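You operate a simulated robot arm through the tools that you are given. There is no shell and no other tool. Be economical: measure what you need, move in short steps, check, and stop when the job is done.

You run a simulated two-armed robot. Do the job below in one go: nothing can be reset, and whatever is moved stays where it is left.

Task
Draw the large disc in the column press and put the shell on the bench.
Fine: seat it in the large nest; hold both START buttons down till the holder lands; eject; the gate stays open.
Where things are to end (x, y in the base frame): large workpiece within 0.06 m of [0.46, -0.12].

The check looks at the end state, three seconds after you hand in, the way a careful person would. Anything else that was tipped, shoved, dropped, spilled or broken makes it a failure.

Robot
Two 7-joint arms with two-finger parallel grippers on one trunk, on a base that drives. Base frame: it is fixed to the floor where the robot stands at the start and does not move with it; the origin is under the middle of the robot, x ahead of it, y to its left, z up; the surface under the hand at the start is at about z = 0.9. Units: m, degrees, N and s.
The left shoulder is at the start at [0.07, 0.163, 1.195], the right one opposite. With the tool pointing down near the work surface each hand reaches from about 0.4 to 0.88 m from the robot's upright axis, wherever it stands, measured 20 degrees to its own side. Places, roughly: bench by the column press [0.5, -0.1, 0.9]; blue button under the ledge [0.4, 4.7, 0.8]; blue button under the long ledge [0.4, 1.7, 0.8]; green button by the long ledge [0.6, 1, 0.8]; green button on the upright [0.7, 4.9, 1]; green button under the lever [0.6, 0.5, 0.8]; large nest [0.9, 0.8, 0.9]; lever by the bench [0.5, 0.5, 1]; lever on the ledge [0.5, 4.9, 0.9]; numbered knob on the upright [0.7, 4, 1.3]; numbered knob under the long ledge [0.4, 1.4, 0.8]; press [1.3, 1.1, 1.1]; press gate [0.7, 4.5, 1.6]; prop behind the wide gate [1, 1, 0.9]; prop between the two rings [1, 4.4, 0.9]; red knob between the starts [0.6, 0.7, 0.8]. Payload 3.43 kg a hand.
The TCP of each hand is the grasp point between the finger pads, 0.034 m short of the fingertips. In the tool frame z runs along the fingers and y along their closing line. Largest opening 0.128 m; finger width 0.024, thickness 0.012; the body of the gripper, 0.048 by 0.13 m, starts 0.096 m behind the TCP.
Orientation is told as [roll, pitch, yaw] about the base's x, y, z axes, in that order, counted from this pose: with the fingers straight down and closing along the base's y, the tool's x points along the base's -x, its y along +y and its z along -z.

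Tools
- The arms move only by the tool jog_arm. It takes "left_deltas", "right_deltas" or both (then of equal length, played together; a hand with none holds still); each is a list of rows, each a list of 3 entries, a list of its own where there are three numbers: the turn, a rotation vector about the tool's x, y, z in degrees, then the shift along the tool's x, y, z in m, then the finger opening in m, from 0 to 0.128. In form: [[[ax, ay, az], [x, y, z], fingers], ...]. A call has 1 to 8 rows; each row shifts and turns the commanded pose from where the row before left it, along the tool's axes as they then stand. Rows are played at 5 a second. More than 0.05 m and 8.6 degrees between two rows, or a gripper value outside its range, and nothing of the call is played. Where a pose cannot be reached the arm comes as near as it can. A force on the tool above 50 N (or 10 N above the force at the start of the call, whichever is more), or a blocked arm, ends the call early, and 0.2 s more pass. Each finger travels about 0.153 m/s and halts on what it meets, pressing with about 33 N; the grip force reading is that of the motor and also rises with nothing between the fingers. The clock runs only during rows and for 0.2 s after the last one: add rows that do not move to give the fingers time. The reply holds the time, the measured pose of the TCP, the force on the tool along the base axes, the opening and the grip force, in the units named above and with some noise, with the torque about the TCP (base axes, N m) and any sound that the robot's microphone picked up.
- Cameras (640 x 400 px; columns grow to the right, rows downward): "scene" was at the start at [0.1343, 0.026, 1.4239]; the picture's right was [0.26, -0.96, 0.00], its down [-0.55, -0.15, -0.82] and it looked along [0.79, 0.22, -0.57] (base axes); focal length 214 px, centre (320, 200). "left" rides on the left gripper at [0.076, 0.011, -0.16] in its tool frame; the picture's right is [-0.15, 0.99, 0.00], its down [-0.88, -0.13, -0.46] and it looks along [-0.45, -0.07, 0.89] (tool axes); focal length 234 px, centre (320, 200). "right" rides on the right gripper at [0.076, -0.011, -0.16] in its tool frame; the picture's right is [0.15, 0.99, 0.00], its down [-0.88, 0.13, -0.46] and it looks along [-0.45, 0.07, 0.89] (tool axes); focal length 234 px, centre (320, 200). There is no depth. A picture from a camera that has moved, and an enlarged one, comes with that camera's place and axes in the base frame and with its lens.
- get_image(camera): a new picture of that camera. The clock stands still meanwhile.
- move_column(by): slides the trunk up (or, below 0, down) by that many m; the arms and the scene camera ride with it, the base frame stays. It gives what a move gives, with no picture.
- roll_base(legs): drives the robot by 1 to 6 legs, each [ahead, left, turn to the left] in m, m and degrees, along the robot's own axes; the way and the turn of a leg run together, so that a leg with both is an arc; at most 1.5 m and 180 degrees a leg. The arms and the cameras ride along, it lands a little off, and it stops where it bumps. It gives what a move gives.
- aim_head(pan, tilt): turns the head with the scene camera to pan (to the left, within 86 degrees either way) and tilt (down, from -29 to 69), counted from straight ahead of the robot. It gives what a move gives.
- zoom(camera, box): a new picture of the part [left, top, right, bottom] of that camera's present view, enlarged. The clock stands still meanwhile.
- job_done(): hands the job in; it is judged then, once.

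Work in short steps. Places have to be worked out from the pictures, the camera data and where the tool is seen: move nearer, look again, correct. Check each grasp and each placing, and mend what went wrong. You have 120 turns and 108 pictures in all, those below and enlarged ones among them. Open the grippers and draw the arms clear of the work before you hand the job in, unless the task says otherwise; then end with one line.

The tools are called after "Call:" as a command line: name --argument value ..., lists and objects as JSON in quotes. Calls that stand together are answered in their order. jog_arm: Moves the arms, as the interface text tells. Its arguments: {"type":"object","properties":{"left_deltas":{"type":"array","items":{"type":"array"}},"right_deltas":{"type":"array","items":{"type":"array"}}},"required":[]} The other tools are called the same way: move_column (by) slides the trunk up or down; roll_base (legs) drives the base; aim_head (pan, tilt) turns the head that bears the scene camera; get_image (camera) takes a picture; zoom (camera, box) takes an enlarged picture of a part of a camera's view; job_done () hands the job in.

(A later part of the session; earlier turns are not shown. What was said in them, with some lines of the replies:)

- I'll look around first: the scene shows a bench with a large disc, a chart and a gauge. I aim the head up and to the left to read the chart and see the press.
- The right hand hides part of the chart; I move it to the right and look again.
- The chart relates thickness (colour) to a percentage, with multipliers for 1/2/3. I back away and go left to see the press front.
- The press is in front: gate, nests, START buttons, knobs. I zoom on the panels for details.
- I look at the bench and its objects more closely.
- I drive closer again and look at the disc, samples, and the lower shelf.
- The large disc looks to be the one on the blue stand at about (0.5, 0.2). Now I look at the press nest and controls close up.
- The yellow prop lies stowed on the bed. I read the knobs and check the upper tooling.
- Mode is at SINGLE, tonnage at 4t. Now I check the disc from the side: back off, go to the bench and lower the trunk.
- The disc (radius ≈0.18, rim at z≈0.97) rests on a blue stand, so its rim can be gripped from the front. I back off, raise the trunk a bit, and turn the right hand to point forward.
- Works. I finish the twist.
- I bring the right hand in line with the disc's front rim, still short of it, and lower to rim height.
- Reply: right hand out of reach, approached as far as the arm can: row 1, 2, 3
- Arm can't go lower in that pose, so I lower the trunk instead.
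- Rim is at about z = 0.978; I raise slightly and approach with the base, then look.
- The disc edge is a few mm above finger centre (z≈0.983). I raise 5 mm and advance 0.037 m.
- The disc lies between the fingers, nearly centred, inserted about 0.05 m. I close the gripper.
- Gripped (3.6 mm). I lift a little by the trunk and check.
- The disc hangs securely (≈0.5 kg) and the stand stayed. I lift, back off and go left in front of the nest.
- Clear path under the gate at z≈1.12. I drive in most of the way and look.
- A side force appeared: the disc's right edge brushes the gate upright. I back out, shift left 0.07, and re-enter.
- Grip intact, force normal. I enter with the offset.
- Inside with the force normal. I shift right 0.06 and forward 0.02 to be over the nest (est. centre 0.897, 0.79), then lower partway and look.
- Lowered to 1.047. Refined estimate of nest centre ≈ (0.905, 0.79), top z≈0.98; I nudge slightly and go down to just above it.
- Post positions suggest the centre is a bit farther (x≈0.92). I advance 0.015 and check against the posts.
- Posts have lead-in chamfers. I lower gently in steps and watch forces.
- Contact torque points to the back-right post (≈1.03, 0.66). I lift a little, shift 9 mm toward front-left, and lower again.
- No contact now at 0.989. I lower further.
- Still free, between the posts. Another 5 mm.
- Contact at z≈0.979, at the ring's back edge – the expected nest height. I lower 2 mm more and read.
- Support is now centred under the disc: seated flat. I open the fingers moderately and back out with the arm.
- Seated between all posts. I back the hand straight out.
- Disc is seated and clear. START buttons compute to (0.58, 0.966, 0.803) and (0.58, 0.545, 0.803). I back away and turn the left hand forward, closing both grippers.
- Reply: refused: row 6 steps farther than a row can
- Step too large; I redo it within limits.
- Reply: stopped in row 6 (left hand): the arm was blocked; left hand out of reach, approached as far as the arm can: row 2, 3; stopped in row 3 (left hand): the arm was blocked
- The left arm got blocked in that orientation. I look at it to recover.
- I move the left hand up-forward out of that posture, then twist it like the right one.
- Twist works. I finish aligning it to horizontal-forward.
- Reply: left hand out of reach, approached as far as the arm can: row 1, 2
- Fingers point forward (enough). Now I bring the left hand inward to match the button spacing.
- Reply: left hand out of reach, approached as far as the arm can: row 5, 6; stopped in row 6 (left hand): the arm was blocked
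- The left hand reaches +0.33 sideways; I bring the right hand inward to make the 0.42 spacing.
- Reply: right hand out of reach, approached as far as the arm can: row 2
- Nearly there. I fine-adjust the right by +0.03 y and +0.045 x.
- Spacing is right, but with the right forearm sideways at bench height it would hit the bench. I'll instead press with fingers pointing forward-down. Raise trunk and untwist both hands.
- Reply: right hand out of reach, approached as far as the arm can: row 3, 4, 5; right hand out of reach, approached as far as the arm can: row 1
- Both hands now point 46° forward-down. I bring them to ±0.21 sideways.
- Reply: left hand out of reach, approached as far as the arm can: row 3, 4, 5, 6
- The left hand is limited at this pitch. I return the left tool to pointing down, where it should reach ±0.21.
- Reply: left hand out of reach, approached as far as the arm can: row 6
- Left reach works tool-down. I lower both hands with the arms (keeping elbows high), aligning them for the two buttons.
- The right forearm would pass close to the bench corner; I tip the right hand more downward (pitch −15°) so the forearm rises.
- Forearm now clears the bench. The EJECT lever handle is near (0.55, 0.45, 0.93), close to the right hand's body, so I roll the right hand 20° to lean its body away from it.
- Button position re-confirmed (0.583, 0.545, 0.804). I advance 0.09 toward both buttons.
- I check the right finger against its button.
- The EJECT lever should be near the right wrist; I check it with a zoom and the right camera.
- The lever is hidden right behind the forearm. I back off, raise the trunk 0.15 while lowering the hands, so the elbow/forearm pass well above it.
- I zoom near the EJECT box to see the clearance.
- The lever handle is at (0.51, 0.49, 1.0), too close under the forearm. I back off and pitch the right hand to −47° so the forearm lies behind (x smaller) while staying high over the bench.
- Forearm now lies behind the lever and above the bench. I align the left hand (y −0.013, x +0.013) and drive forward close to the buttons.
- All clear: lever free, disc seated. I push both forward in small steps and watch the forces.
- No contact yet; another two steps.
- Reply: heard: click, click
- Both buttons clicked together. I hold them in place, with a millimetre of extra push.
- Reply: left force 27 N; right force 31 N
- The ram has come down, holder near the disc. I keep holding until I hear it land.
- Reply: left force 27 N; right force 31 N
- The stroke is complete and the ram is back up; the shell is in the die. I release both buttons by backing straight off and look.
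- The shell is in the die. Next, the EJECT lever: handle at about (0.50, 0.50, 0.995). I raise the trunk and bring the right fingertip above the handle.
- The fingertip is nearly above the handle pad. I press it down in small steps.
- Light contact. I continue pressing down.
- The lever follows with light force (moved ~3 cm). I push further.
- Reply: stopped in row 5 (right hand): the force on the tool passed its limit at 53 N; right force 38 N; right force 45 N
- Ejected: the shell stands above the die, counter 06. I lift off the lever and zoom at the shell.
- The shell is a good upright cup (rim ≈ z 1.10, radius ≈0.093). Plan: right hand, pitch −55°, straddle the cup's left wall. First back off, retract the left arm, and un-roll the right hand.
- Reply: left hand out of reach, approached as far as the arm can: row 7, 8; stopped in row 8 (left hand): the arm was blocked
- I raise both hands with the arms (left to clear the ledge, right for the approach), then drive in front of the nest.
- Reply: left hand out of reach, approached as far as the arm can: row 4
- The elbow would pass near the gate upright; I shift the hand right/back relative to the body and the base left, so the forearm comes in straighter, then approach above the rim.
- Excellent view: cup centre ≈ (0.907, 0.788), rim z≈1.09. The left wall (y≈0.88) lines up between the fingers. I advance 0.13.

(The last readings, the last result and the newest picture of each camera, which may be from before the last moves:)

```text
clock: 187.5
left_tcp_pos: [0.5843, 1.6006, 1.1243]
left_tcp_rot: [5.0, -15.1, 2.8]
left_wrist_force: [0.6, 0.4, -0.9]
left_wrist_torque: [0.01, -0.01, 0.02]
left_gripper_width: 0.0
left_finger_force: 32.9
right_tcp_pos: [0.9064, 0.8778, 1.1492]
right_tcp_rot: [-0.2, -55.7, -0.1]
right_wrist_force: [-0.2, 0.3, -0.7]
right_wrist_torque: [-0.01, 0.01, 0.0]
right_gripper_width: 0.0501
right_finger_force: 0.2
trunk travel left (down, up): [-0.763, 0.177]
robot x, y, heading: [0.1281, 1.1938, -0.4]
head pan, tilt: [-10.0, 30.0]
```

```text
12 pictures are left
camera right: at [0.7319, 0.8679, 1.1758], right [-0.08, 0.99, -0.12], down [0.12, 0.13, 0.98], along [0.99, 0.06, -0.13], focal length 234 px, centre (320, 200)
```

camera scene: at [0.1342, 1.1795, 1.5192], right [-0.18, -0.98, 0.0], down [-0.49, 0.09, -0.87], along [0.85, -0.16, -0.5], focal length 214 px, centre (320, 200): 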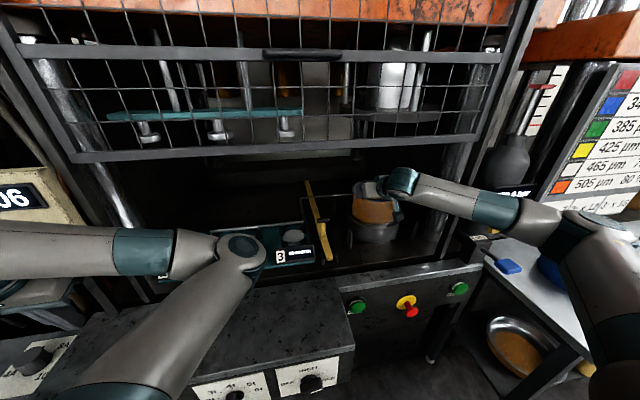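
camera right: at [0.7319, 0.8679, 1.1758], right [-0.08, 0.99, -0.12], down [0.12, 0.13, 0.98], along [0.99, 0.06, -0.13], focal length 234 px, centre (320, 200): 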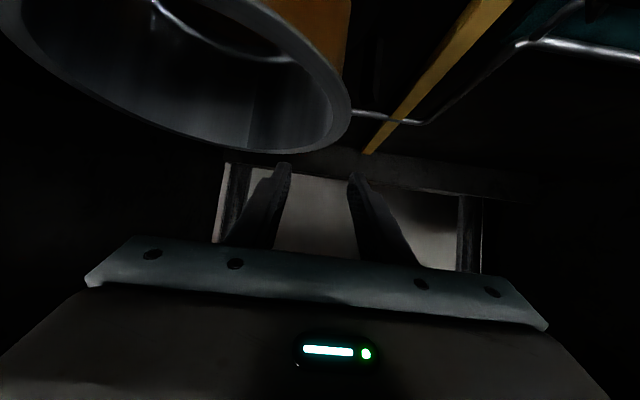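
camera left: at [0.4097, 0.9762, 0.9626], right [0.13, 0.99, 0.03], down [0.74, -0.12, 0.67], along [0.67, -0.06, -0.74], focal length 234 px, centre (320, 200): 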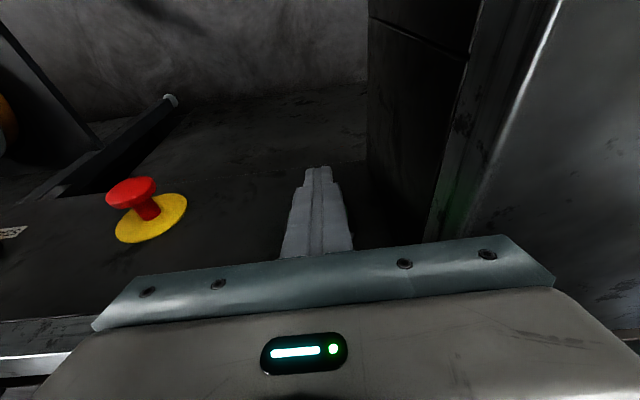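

Rim is just below and between the finger lines. I shift +5 mm in y and lower 0.066 with the arm.

Call:
jog_arm --right_deltas '[[[0, 0, 0], [0, 0.005, 0], 0.05], [[0, 0, 0], [0.0182, 0, 0.0124], 0.05], [[0, 0, 0], [0.0182, 0, 0.0124], 0.05], [[0, 0, 0], [0.0182, 0, 0.0124], 0.05], [[0, 0, 0], [0, 0, 0], 0.05]]'

Call:
get_image --camera "right"

```text
clock: 188.7
left_tcp_pos: [0.5851, 1.6001, 1.1237]
left_tcp_rot: [4.9, -15.2, 2.9]
left_wrist_force: [0.5, 0.1, -0.1]
left_wrist_torque: [0.0, 0.01, 0.0]
left_gripper_width: 0.0
left_finger_force: 32.8
right_tcp_pos: [0.9079, 0.8823, 1.0813]
right_tcp_rot: [-0.3, -55.7, -0.1]
right_wrist_force: [0.8, -0.2, -1.1]
right_wrist_torque: [0.01, 0.0, -0.06]
right_gripper_width: 0.0501
right_finger_force: 0.3
trunk travel left (down, up): [-0.763, 0.177]
robot x, y, heading: [0.1245, 1.1916, -0.7]
head pan, tilt: [-10.0, 30.0]
```

```text
11 pictures are left
camera right: at [0.7329, 0.8723, 1.1085], right [-0.08, 0.99, -0.12], down [0.12, 0.13, 0.98], along [0.99, 0.06, -0.13], focal length 234 px, centre (320, 200)
```

right: 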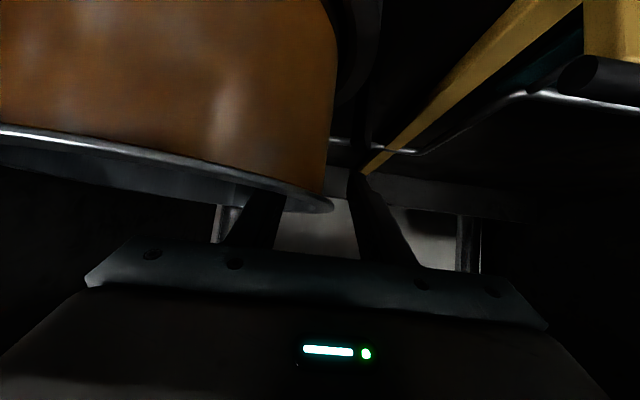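

The wall lies between the fingers. I close.

Call:
jog_arm --right_deltas '[[[0, 0, 0], [0, 0, 0], 0.03], [[0, 0, 0], [0, 0, 0], 0.015], [[0, 0, 0], [0, 0, 0], 0.0], [[0, 0, 0], [0, 0, 0], 0.0], [[0, 0, 0], [0, 0, 0], 0.0]]'

Call:
jog_arm --right_deltas '[[[0, 0, 0], [-0.0165, 0, -0.0113], 0.0], [[0, 0, 0], [0, 0, 0], 0.0]]'

Call:
get_image --camera "right"

```text
clock: 189.9
left_tcp_pos: [0.5853, 1.601, 1.125]
left_tcp_rot: [4.9, -15.2, 2.9]
left_wrist_force: [-0.1, 0.3, 0.4]
left_wrist_torque: [-0.02, -0.05, 0.02]
left_gripper_width: 0.0
left_finger_force: 33.0
right_tcp_pos: [0.9069, 0.8823, 1.082]
right_tcp_rot: [-0.1, -55.6, -0.1]
right_wrist_force: [-0.6, -1.7, 0.2]
right_wrist_torque: [-0.36, -0.1, -0.13]
right_gripper_width: 0.019
right_finger_force: 33.1
trunk travel left (down, up): [-0.763, 0.177]
robot x, y, heading: [0.1259, 1.1917, -0.5]
head pan, tilt: [-10.0, 30.0]
```

```text
clock: 190.5
left_tcp_pos: [0.5852, 1.6018, 1.1236]
left_tcp_rot: [4.9, -15.2, 2.9]
left_wrist_force: [0.2, -0.1, 0.3]
left_wrist_torque: [0.0, 0.01, -0.05]
left_gripper_width: 0.0
left_finger_force: 33.1
right_tcp_pos: [0.9076, 0.883, 1.1032]
right_tcp_rot: [-0.2, -55.6, -0.1]
right_wrist_force: [0.2, -0.2, -1.3]
right_wrist_torque: [-0.25, 0.04, -0.1]
right_gripper_width: 0.0174
right_finger_force: 33.7
trunk travel left (down, up): [-0.763, 0.177]
robot x, y, heading: [0.1247, 1.1929, -0.5]
head pan, tilt: [-10.0, 30.0]
```

```text
10 pictures are left
camera right: at [0.733, 0.8727, 1.1294], right [-0.08, 0.99, -0.12], down [0.12, 0.13, 0.98], along [0.99, 0.06, -0.13], focal length 234 px, centre (320, 200)
```

right: 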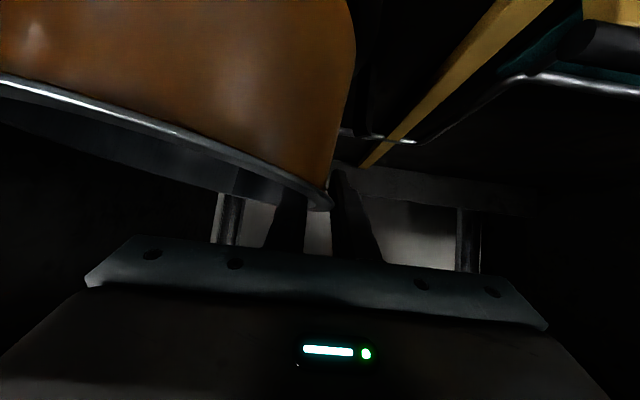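

Grip is on the lipped rim; cup is only partly lifted (tilting). I lift further and check that it hangs stably.

Call:
jog_arm --right_deltas '[[[0, 0, 0], [-0.0132, 0, -0.009], 0.0], [[0, 0, 0], [-0.0132, 0, -0.009], 0.0], [[0, 0, 0], [-0.0132, 0, -0.009], 0.0], [[0, 0, 0], [0, 0, 0], 0.0]]'

Call:
zoom --camera "scene" --box '[280, 120, 480, 270]'

```text
clock: 191.5
left_tcp_pos: [0.5854, 1.6011, 1.124]
left_tcp_rot: [4.9, -15.2, 3.0]
left_wrist_force: [-0.3, 0.2, 0.3]
left_wrist_torque: [0.04, 0.01, -0.01]
left_gripper_width: 0.0
left_finger_force: 33.7
right_tcp_pos: [0.9082, 0.8828, 1.1492]
right_tcp_rot: [-0.2, -55.6, -0.1]
right_wrist_force: [0.0, -0.2, -4.5]
right_wrist_torque: [0.21, 0.0, 0.04]
right_gripper_width: 0.0154
right_finger_force: 33.2
trunk travel left (down, up): [-0.763, 0.177]
robot x, y, heading: [0.1207, 1.1916, -0.4]
head pan, tilt: [-10.0, 30.0]
```

```text
2.67 times, centred on (380, 195) of scene
camera zoom: at [0.2648, 1.1782, 1.519], right [-0.18, -0.98, 0.0], down [-0.49, 0.09, -0.87], along [0.85, -0.16, -0.5], focal length 572 px, centre (160, 213)
```

zoom: 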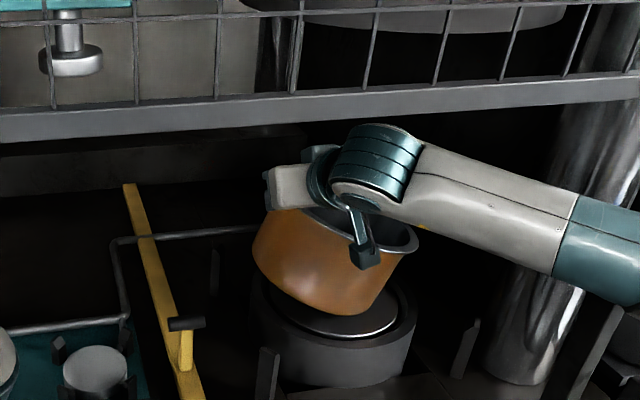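

The cup hangs fully free (4.5 N), tilted ~16° but stable. I raise 8 mm more and withdraw straight back.

Call:
jog_arm --right_deltas '[[[0, 0, 0], [-0.0066, 0, -0.0045], 0.0], [[0, 0, 0], [0, 0, 0], 0.0]]'

Call:
roll_base --legs '[[-0.2, 0, 0], [-0.45, 0, 0]]'

Call:
get_image --camera "scene"

```text
clock: 192.1
left_tcp_pos: [0.587, 1.6009, 1.1234]
left_tcp_rot: [4.9, -15.3, 2.9]
left_wrist_force: [-0.3, -1.7, 0.8]
left_wrist_torque: [-0.01, -0.04, 0.02]
left_gripper_width: 0.0
left_finger_force: 33.0
right_tcp_pos: [0.9075, 0.8847, 1.1575]
right_tcp_rot: [-0.2, -55.6, -0.1]
right_wrist_force: [0.2, 0.2, -4.4]
right_wrist_torque: [0.26, -0.03, 0.04]
right_gripper_width: 0.0154
right_finger_force: 33.2
trunk travel left (down, up): [-0.763, 0.177]
robot x, y, heading: [0.1287, 1.1941, -0.5]
head pan, tilt: [-10.0, 30.0]
```

```text
clock: 196.0
left_tcp_pos: [-0.0613, 1.6061, 1.1226]
left_tcp_rot: [4.9, -15.1, 3.0]
left_wrist_force: [-0.5, 0.7, -0.1]
left_wrist_torque: [-0.01, 0.0, 0.01]
left_gripper_width: 0.0
left_finger_force: 32.9
right_tcp_pos: [0.2636, 0.8907, 1.1565]
right_tcp_rot: [-0.2, -55.6, 0.0]
right_wrist_force: [0.3, 0.7, -4.6]
right_wrist_torque: [0.29, -0.05, 0.01]
right_gripper_width: 0.0155
right_finger_force: 33.6
trunk travel left (down, up): [-0.763, 0.177]
robot x, y, heading: [-0.5169, 1.1988, -0.4]
head pan, tilt: [-10.0, 30.0]
```

```text
8 pictures are left
camera scene: at [-0.3808, 1.1831, 1.5189], right [-0.18, -0.98, 0.0], down [-0.49, 0.09, -0.87], along [0.85, -0.15, -0.5], focal length 214 px, centre (320, 200)
```

scene: 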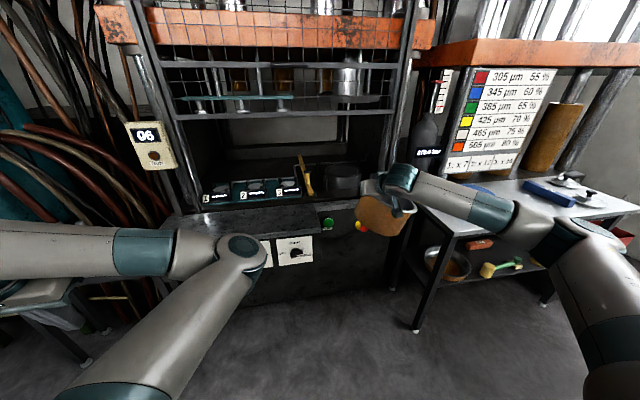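

The gate is open and the cup is secure. I back a little, go right to the bench and forward over the target.

Call:
roll_base --legs '[[-0.1, 0, 0], [0, -0.919, 0], [0.29, 0, 0]]'

Call:
aim_head --pan -20 --tilt 35

Call:
get_image --camera "scene"

```text
clock: 203.2
left_tcp_pos: [0.1194, 0.694, 1.125]
left_tcp_rot: [4.9, -15.3, 3.2]
left_wrist_force: [0.3, 0.3, 0.6]
left_wrist_torque: [0.01, -0.05, 0.0]
left_gripper_width: 0.0
left_finger_force: 33.0
right_tcp_pos: [0.4462, -0.0212, 1.1575]
right_tcp_rot: [-0.1, -55.7, 0.2]
right_wrist_force: [0.1, 0.7, -4.4]
right_wrist_torque: [0.26, -0.03, 0.0]
right_gripper_width: 0.0151
right_finger_force: 33.1
trunk travel left (down, up): [-0.763, 0.177]
robot x, y, heading: [-0.3333, 0.2845, -0.1]
head pan, tilt: [-10.0, 30.0]
```

```text
clock: 203.9
left_tcp_pos: [0.1212, 0.6953, 1.1238]
left_tcp_rot: [4.9, -15.1, 3.1]
left_wrist_force: [0.1, -1.0, -0.4]
left_wrist_torque: [0.0, 0.04, -0.01]
left_gripper_width: 0.0
left_finger_force: 32.7
right_tcp_pos: [0.4478, -0.0212, 1.1567]
right_tcp_rot: [-0.2, -55.4, 0.1]
right_wrist_force: [0.3, 0.3, -4.2]
right_wrist_torque: [0.24, 0.0, -0.03]
right_gripper_width: 0.0153
right_finger_force: 33.0
trunk travel left (down, up): [-0.763, 0.177]
robot x, y, heading: [-0.338, 0.2824, -0.2]
head pan, tilt: [-20.0, 35.0]
```

```text
7 pictures are left
camera scene: at [-0.2033, 0.2564, 1.5111], right [-0.34, -0.94, 0.0], down [-0.54, 0.2, -0.82], along [0.77, -0.28, -0.57], focal length 214 px, centre (320, 200)
```

scene: 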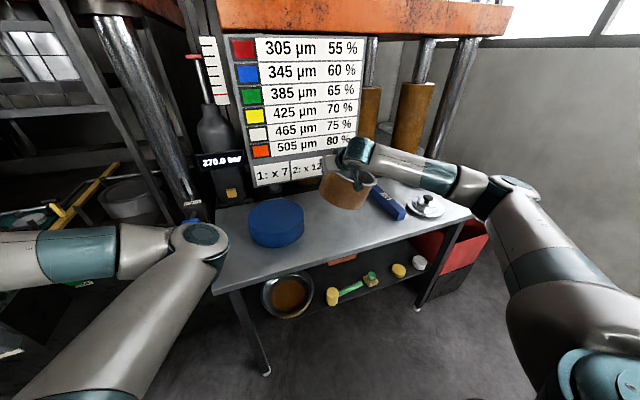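

Cup is above the target. I lower by the trunk to just before contact.

Call:
jog_arm --right_deltas '[[[0, 0, 0], [-0.0057, -0.003, 0.0083], 0.0], [[0, 0, 0], [0, 0, 0], 0.0]]'

Call:
move_column --by -0.1

Call:
zoom --camera "scene" --box '[240, 100, 480, 260]'

```text
clock: 204.5
left_tcp_pos: [0.1201, 0.6942, 1.123]
left_tcp_rot: [4.8, -15.2, 3.1]
left_wrist_force: [-0.3, -0.3, -0.1]
left_wrist_torque: [0.06, -0.04, 0.0]
left_gripper_width: 0.0
left_finger_force: 33.2
right_tcp_pos: [0.4575, -0.024, 1.1582]
right_tcp_rot: [-0.2, -55.6, 0.1]
right_wrist_force: [-0.7, 0.3, -3.7]
right_wrist_torque: [0.25, -0.01, -0.03]
right_gripper_width: 0.015
right_finger_force: 32.7
trunk travel left (down, up): [-0.763, 0.177]
robot x, y, heading: [-0.3386, 0.2836, -0.2]
head pan, tilt: [-20.0, 35.0]
```

```text
clock: 205.8
left_tcp_pos: [0.1206, 0.6961, 1.0239]
left_tcp_rot: [4.8, -15.2, 3.1]
left_wrist_force: [-0.2, 0.1, -0.3]
left_wrist_torque: [-0.02, 0.05, -0.03]
left_gripper_width: 0.0
left_finger_force: 32.8
right_tcp_pos: [0.4578, -0.0228, 1.0606]
right_tcp_rot: [-0.2, -55.7, 0.3]
right_wrist_force: [0.2, 2.6, 3.7]
right_wrist_torque: [-0.35, -0.15, 0.14]
right_gripper_width: 0.0156
right_finger_force: 33.3
trunk travel left (down, up): [-0.663, 0.277]
robot x, y, heading: [-0.3365, 0.2837, -0.1]
head pan, tilt: [-20.0, 35.0]
```

```text
2.50 times, centred on (360, 180) of scene
camera zoom: at [-0.2053, 0.2576, 1.4115], right [-0.34, -0.94, 0.0], down [-0.54, 0.2, -0.82], along [0.77, -0.28, -0.57], focal length 536 px, centre (220, 250)
```

zoom: 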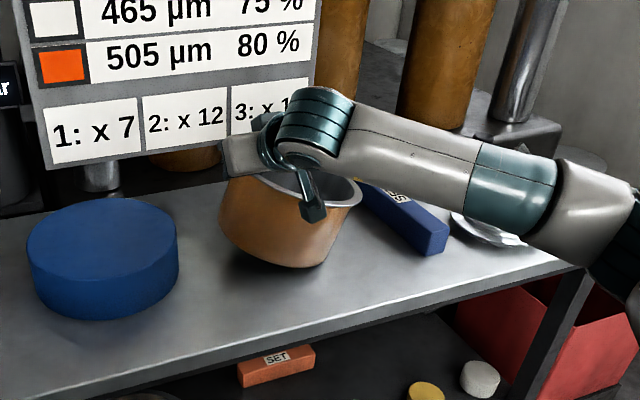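

The far bottom edge touched the bench. I lower further in small arm steps so the cup rights itself.

Call:
jog_arm --right_deltas '[[[0, 0, 0], [0.0066, 0, 0.0045], 0.0], [[0, 0, 0], [0.0066, 0, 0.0045], 0.0], [[0, 0, 0], [0.0066, 0, 0.0045], 0.0], [[0, 0, 0], [0, 0, 0], 0.0]]'

Call:
jog_arm --right_deltas '[[[0, 0, 0], [0.0066, 0, 0.0045], 0.0], [[0, 0, 0], [0.0066, 0, 0.0045], 0.0], [[0, 0, 0], [0, 0, 0], 0.0]]'

```text
clock: 206.8
left_tcp_pos: [0.1199, 0.6952, 1.0238]
left_tcp_rot: [4.8, -15.2, 3.1]
left_wrist_force: [0.2, -0.1, 0.4]
left_wrist_torque: [0.03, 0.0, 0.02]
left_gripper_width: 0.0001
left_finger_force: 33.0
right_tcp_pos: [0.4555, -0.0233, 1.0337]
right_tcp_rot: [-0.2, -55.6, 0.1]
right_wrist_force: [-0.4, 2.5, 1.3]
right_wrist_torque: [-0.37, 0.23, -0.19]
right_gripper_width: 0.0166
right_finger_force: 33.4
trunk travel left (down, up): [-0.663, 0.277]
robot x, y, heading: [-0.3339, 0.2842, -0.4]
head pan, tilt: [-20.0, 35.0]
```

```text
clock: 207.6
left_tcp_pos: [0.1199, 0.6954, 1.023]
left_tcp_rot: [4.9, -15.1, 3.2]
left_wrist_force: [0.5, -0.5, -1.4]
left_wrist_torque: [0.01, 0.01, -0.02]
left_gripper_width: 0.0001
left_finger_force: 32.2
right_tcp_pos: [0.4565, -0.0232, 1.0178]
right_tcp_rot: [-0.3, -55.7, 0.3]
right_wrist_force: [0.9, 1.6, 3.4]
right_wrist_torque: [-0.36, 0.41, -0.05]
right_gripper_width: 0.0175
right_finger_force: 32.9
trunk travel left (down, up): [-0.663, 0.277]
robot x, y, heading: [-0.3328, 0.2868, -0.3]
head pan, tilt: [-20.0, 35.0]
```

It is righting (opening goes back toward 0.019). Continue.

Call:
jog_arm --right_deltas '[[[0, 0, 0], [0.005, 0, 0.0034], 0.0], [[0, 0, 0], [0.005, 0, 0.0034], 0.0], [[0, 0, 0], [0, 0, 0], 0.0]]'

Call:
zoom --camera "scene" --box '[240, 100, 480, 260]'

```text
clock: 208.4
left_tcp_pos: [0.1194, 0.6965, 1.0227]
left_tcp_rot: [4.7, -15.2, 3.2]
left_wrist_force: [0.1, 0.7, 0.1]
left_wrist_torque: [0.02, -0.01, 0.04]
left_gripper_width: 0.0
left_finger_force: 33.1
right_tcp_pos: [0.4571, -0.0208, 1.0125]
right_tcp_rot: [-0.3, -56.1, 0.4]
right_wrist_force: [11.0, 5.2, 26.7]
right_wrist_torque: [-0.36, 0.98, 0.07]
right_gripper_width: 0.0184
right_finger_force: 32.9
trunk travel left (down, up): [-0.663, 0.277]
robot x, y, heading: [-0.3351, 0.2834, 0.1]
head pan, tilt: [-20.0, 35.0]
```

```text
2.50 times, centred on (360, 180) of scene
camera zoom: at [-0.2068, 0.2596, 1.4119], right [-0.34, -0.94, 0.0], down [-0.54, 0.2, -0.82], along [0.77, -0.28, -0.57], focal length 536 px, centre (220, 250)
```

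zoom: 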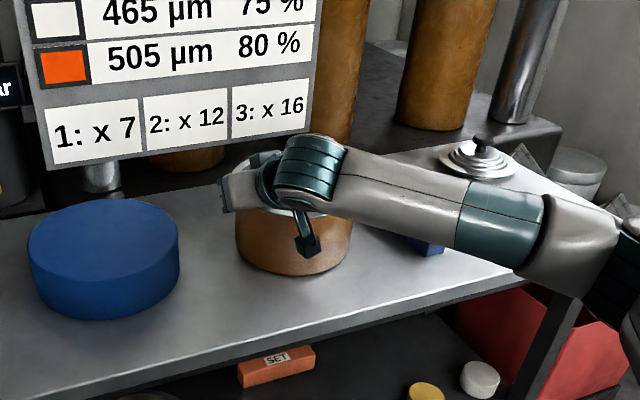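

The cup stands on the bench with firm support. I relax the push a little, open, and rise.

Call:
jog_arm --right_deltas '[[[0, 0, 0], [-0.0025, 0, -0.0017], 0.0], [[0, 0, 0], [0, 0, 0], 0.03], [[0, 0, 0], [0, 0, 0], 0.05], [[0, 0, 0], [0, 0, 0], 0.05]]'

Call:
jog_arm --right_deltas '[[[0, 0, 0], [-0.0165, 0, -0.0113], 0.05], [[0, 0, 0], [-0.0165, 0, -0.0113], 0.05], [[0, 0, 0], [-0.033, 0, -0.0226], 0.05], [[0, 0, 0], [-0.033, 0, -0.0226], 0.05], [[0, 0, 0], [0, 0, 0], 0.05]]'

Call:
zoom --camera "scene" --box '[240, 100, 480, 260]'

```text
clock: 209.4
left_tcp_pos: [0.121, 0.6948, 1.0232]
left_tcp_rot: [4.9, -15.1, 3.1]
left_wrist_force: [-0.6, -0.1, -0.4]
left_wrist_torque: [0.01, 0.01, 0.0]
left_gripper_width: 0.0005
left_finger_force: 33.0
right_tcp_pos: [0.4574, -0.0247, 1.0067]
right_tcp_rot: [-0.2, -55.5, 0.1]
right_wrist_force: [0.3, -0.6, -0.5]
right_wrist_torque: [0.01, -0.03, -0.01]
right_gripper_width: 0.05
right_finger_force: 0.0
trunk travel left (down, up): [-0.663, 0.277]
robot x, y, heading: [-0.3342, 0.286, -0.1]
head pan, tilt: [-20.0, 35.0]
```

```text
clock: 210.6
left_tcp_pos: [0.1208, 0.6939, 1.0247]
left_tcp_rot: [4.8, -15.2, 3.1]
left_wrist_force: [-0.1, 0.5, -0.6]
left_wrist_torque: [0.01, 0.01, 0.05]
left_gripper_width: 0.0
left_finger_force: 32.9
right_tcp_pos: [0.4554, -0.0247, 1.1276]
right_tcp_rot: [-0.2, -55.6, 0.1]
right_wrist_force: [-0.7, -0.6, -0.6]
right_wrist_torque: [0.01, 0.04, 0.03]
right_gripper_width: 0.0501
right_finger_force: 0.0
trunk travel left (down, up): [-0.663, 0.277]
robot x, y, heading: [-0.3362, 0.2826, -0.2]
head pan, tilt: [-20.0, 35.0]
```

```text
2.50 times, centred on (360, 180) of scene
camera zoom: at [-0.2046, 0.2563, 1.4112], right [-0.35, -0.94, 0.0], down [-0.54, 0.2, -0.82], along [0.77, -0.28, -0.57], focal length 536 px, centre (220, 250)
```

zoom: 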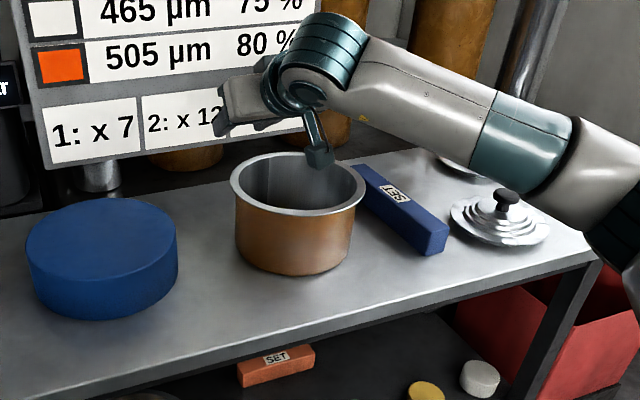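

The shell stands upright near (0.46, −0.12), nothing else disturbed. I back off, open both grippers and take a final look.

Call:
roll_base --legs '[[-0.4, 0, 0]]'

Call:
jog_arm --right_deltas '[[[0, 0, 0], [0, 0, 0], 0.08], [[0, 0, 0], [0, 0, 0], 0.12], [[0, 0, 0], [0, 0, 0], 0.12]]' --left_deltas '[[[0, 0, 0], [0, 0, 0], 0.05], [[0, 0, 0], [0, 0, 0], 0.1], [[0, 0, 0], [0, 0, 0], 0.12]]'

Call:
aim_head --pan 5 --tilt 20

Call:
get_image --camera "scene"

```text
clock: 213.1
left_tcp_pos: [-0.2763, 0.6954, 1.0237]
left_tcp_rot: [4.9, -15.1, 3.0]
left_wrist_force: [0.2, 0.3, 0.3]
left_wrist_torque: [0.03, 0.0, 0.02]
left_gripper_width: 0.0
left_finger_force: 32.5
right_tcp_pos: [0.0574, -0.0248, 1.1278]
right_tcp_rot: [-0.1, -55.6, -0.1]
right_wrist_force: [0.1, -0.4, 0.4]
right_wrist_torque: [-0.01, 0.01, 0.01]
right_gripper_width: 0.0501
right_finger_force: 0.0
trunk travel left (down, up): [-0.663, 0.277]
robot x, y, heading: [-0.7376, 0.2853, -0.4]
head pan, tilt: [-20.0, 35.0]
```

```text
clock: 213.9
left_tcp_pos: [-0.2768, 0.695, 1.0234]
left_tcp_rot: [4.9, -15.3, 2.9]
left_wrist_force: [-0.2, 0.0, 1.0]
left_wrist_torque: [0.03, 0.01, -0.04]
left_gripper_width: 0.1201
left_finger_force: 0.1
right_tcp_pos: [0.0575, -0.0243, 1.1278]
right_tcp_rot: [-0.1, -55.5, 0.0]
right_wrist_force: [-0.2, 0.2, -0.3]
right_wrist_torque: [-0.01, 0.01, 0.02]
right_gripper_width: 0.1203
right_finger_force: 0.1
trunk travel left (down, up): [-0.663, 0.277]
robot x, y, heading: [-0.7368, 0.2877, -0.3]
head pan, tilt: [-20.0, 35.0]
```

```text
clock: 214.8
left_tcp_pos: [-0.2765, 0.6949, 1.024]
left_tcp_rot: [5.0, -15.2, 3.1]
left_wrist_force: [-0.6, -0.5, -0.1]
left_wrist_torque: [-0.01, 0.0, 0.0]
left_gripper_width: 0.1198
left_finger_force: 0.0
right_tcp_pos: [0.0581, -0.0246, 1.1292]
right_tcp_rot: [-0.2, -55.6, 0.0]
right_wrist_force: [0.4, -0.5, -0.5]
right_wrist_torque: [0.02, 0.01, 0.01]
right_gripper_width: 0.1201
right_finger_force: 0.0
trunk travel left (down, up): [-0.663, 0.277]
robot x, y, heading: [-0.7365, 0.2865, -0.2]
head pan, tilt: [5.0, 20.0]
```

```text
3 pictures are left
camera scene: at [-0.5926, 0.2963, 1.4351], right [0.08, -1.0, 0.0], down [-0.34, -0.03, -0.94], along [0.94, 0.08, -0.34], focal length 214 px, centre (320, 200)
```

scene: 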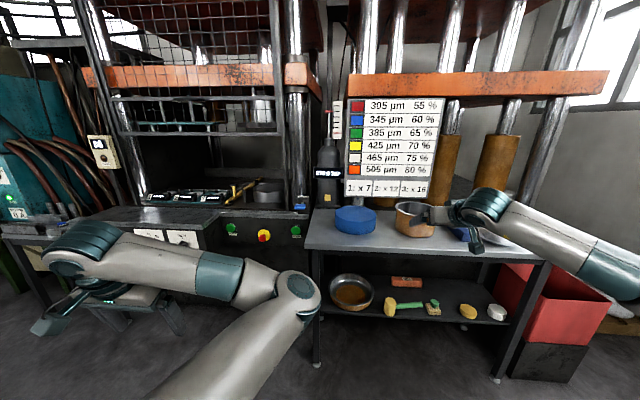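

All is in order: the gate is open, the shell stands on the bench, the other items are undisturbed and both hands are empty and clear. I hand in.

Call:
job_done

```text
The job is handed in.
```

The large disc is drawn and ejected, and the shell stands upright on the bench at about (0.46, −0.12). The gate is still open, and both hands are open and clear of the work.
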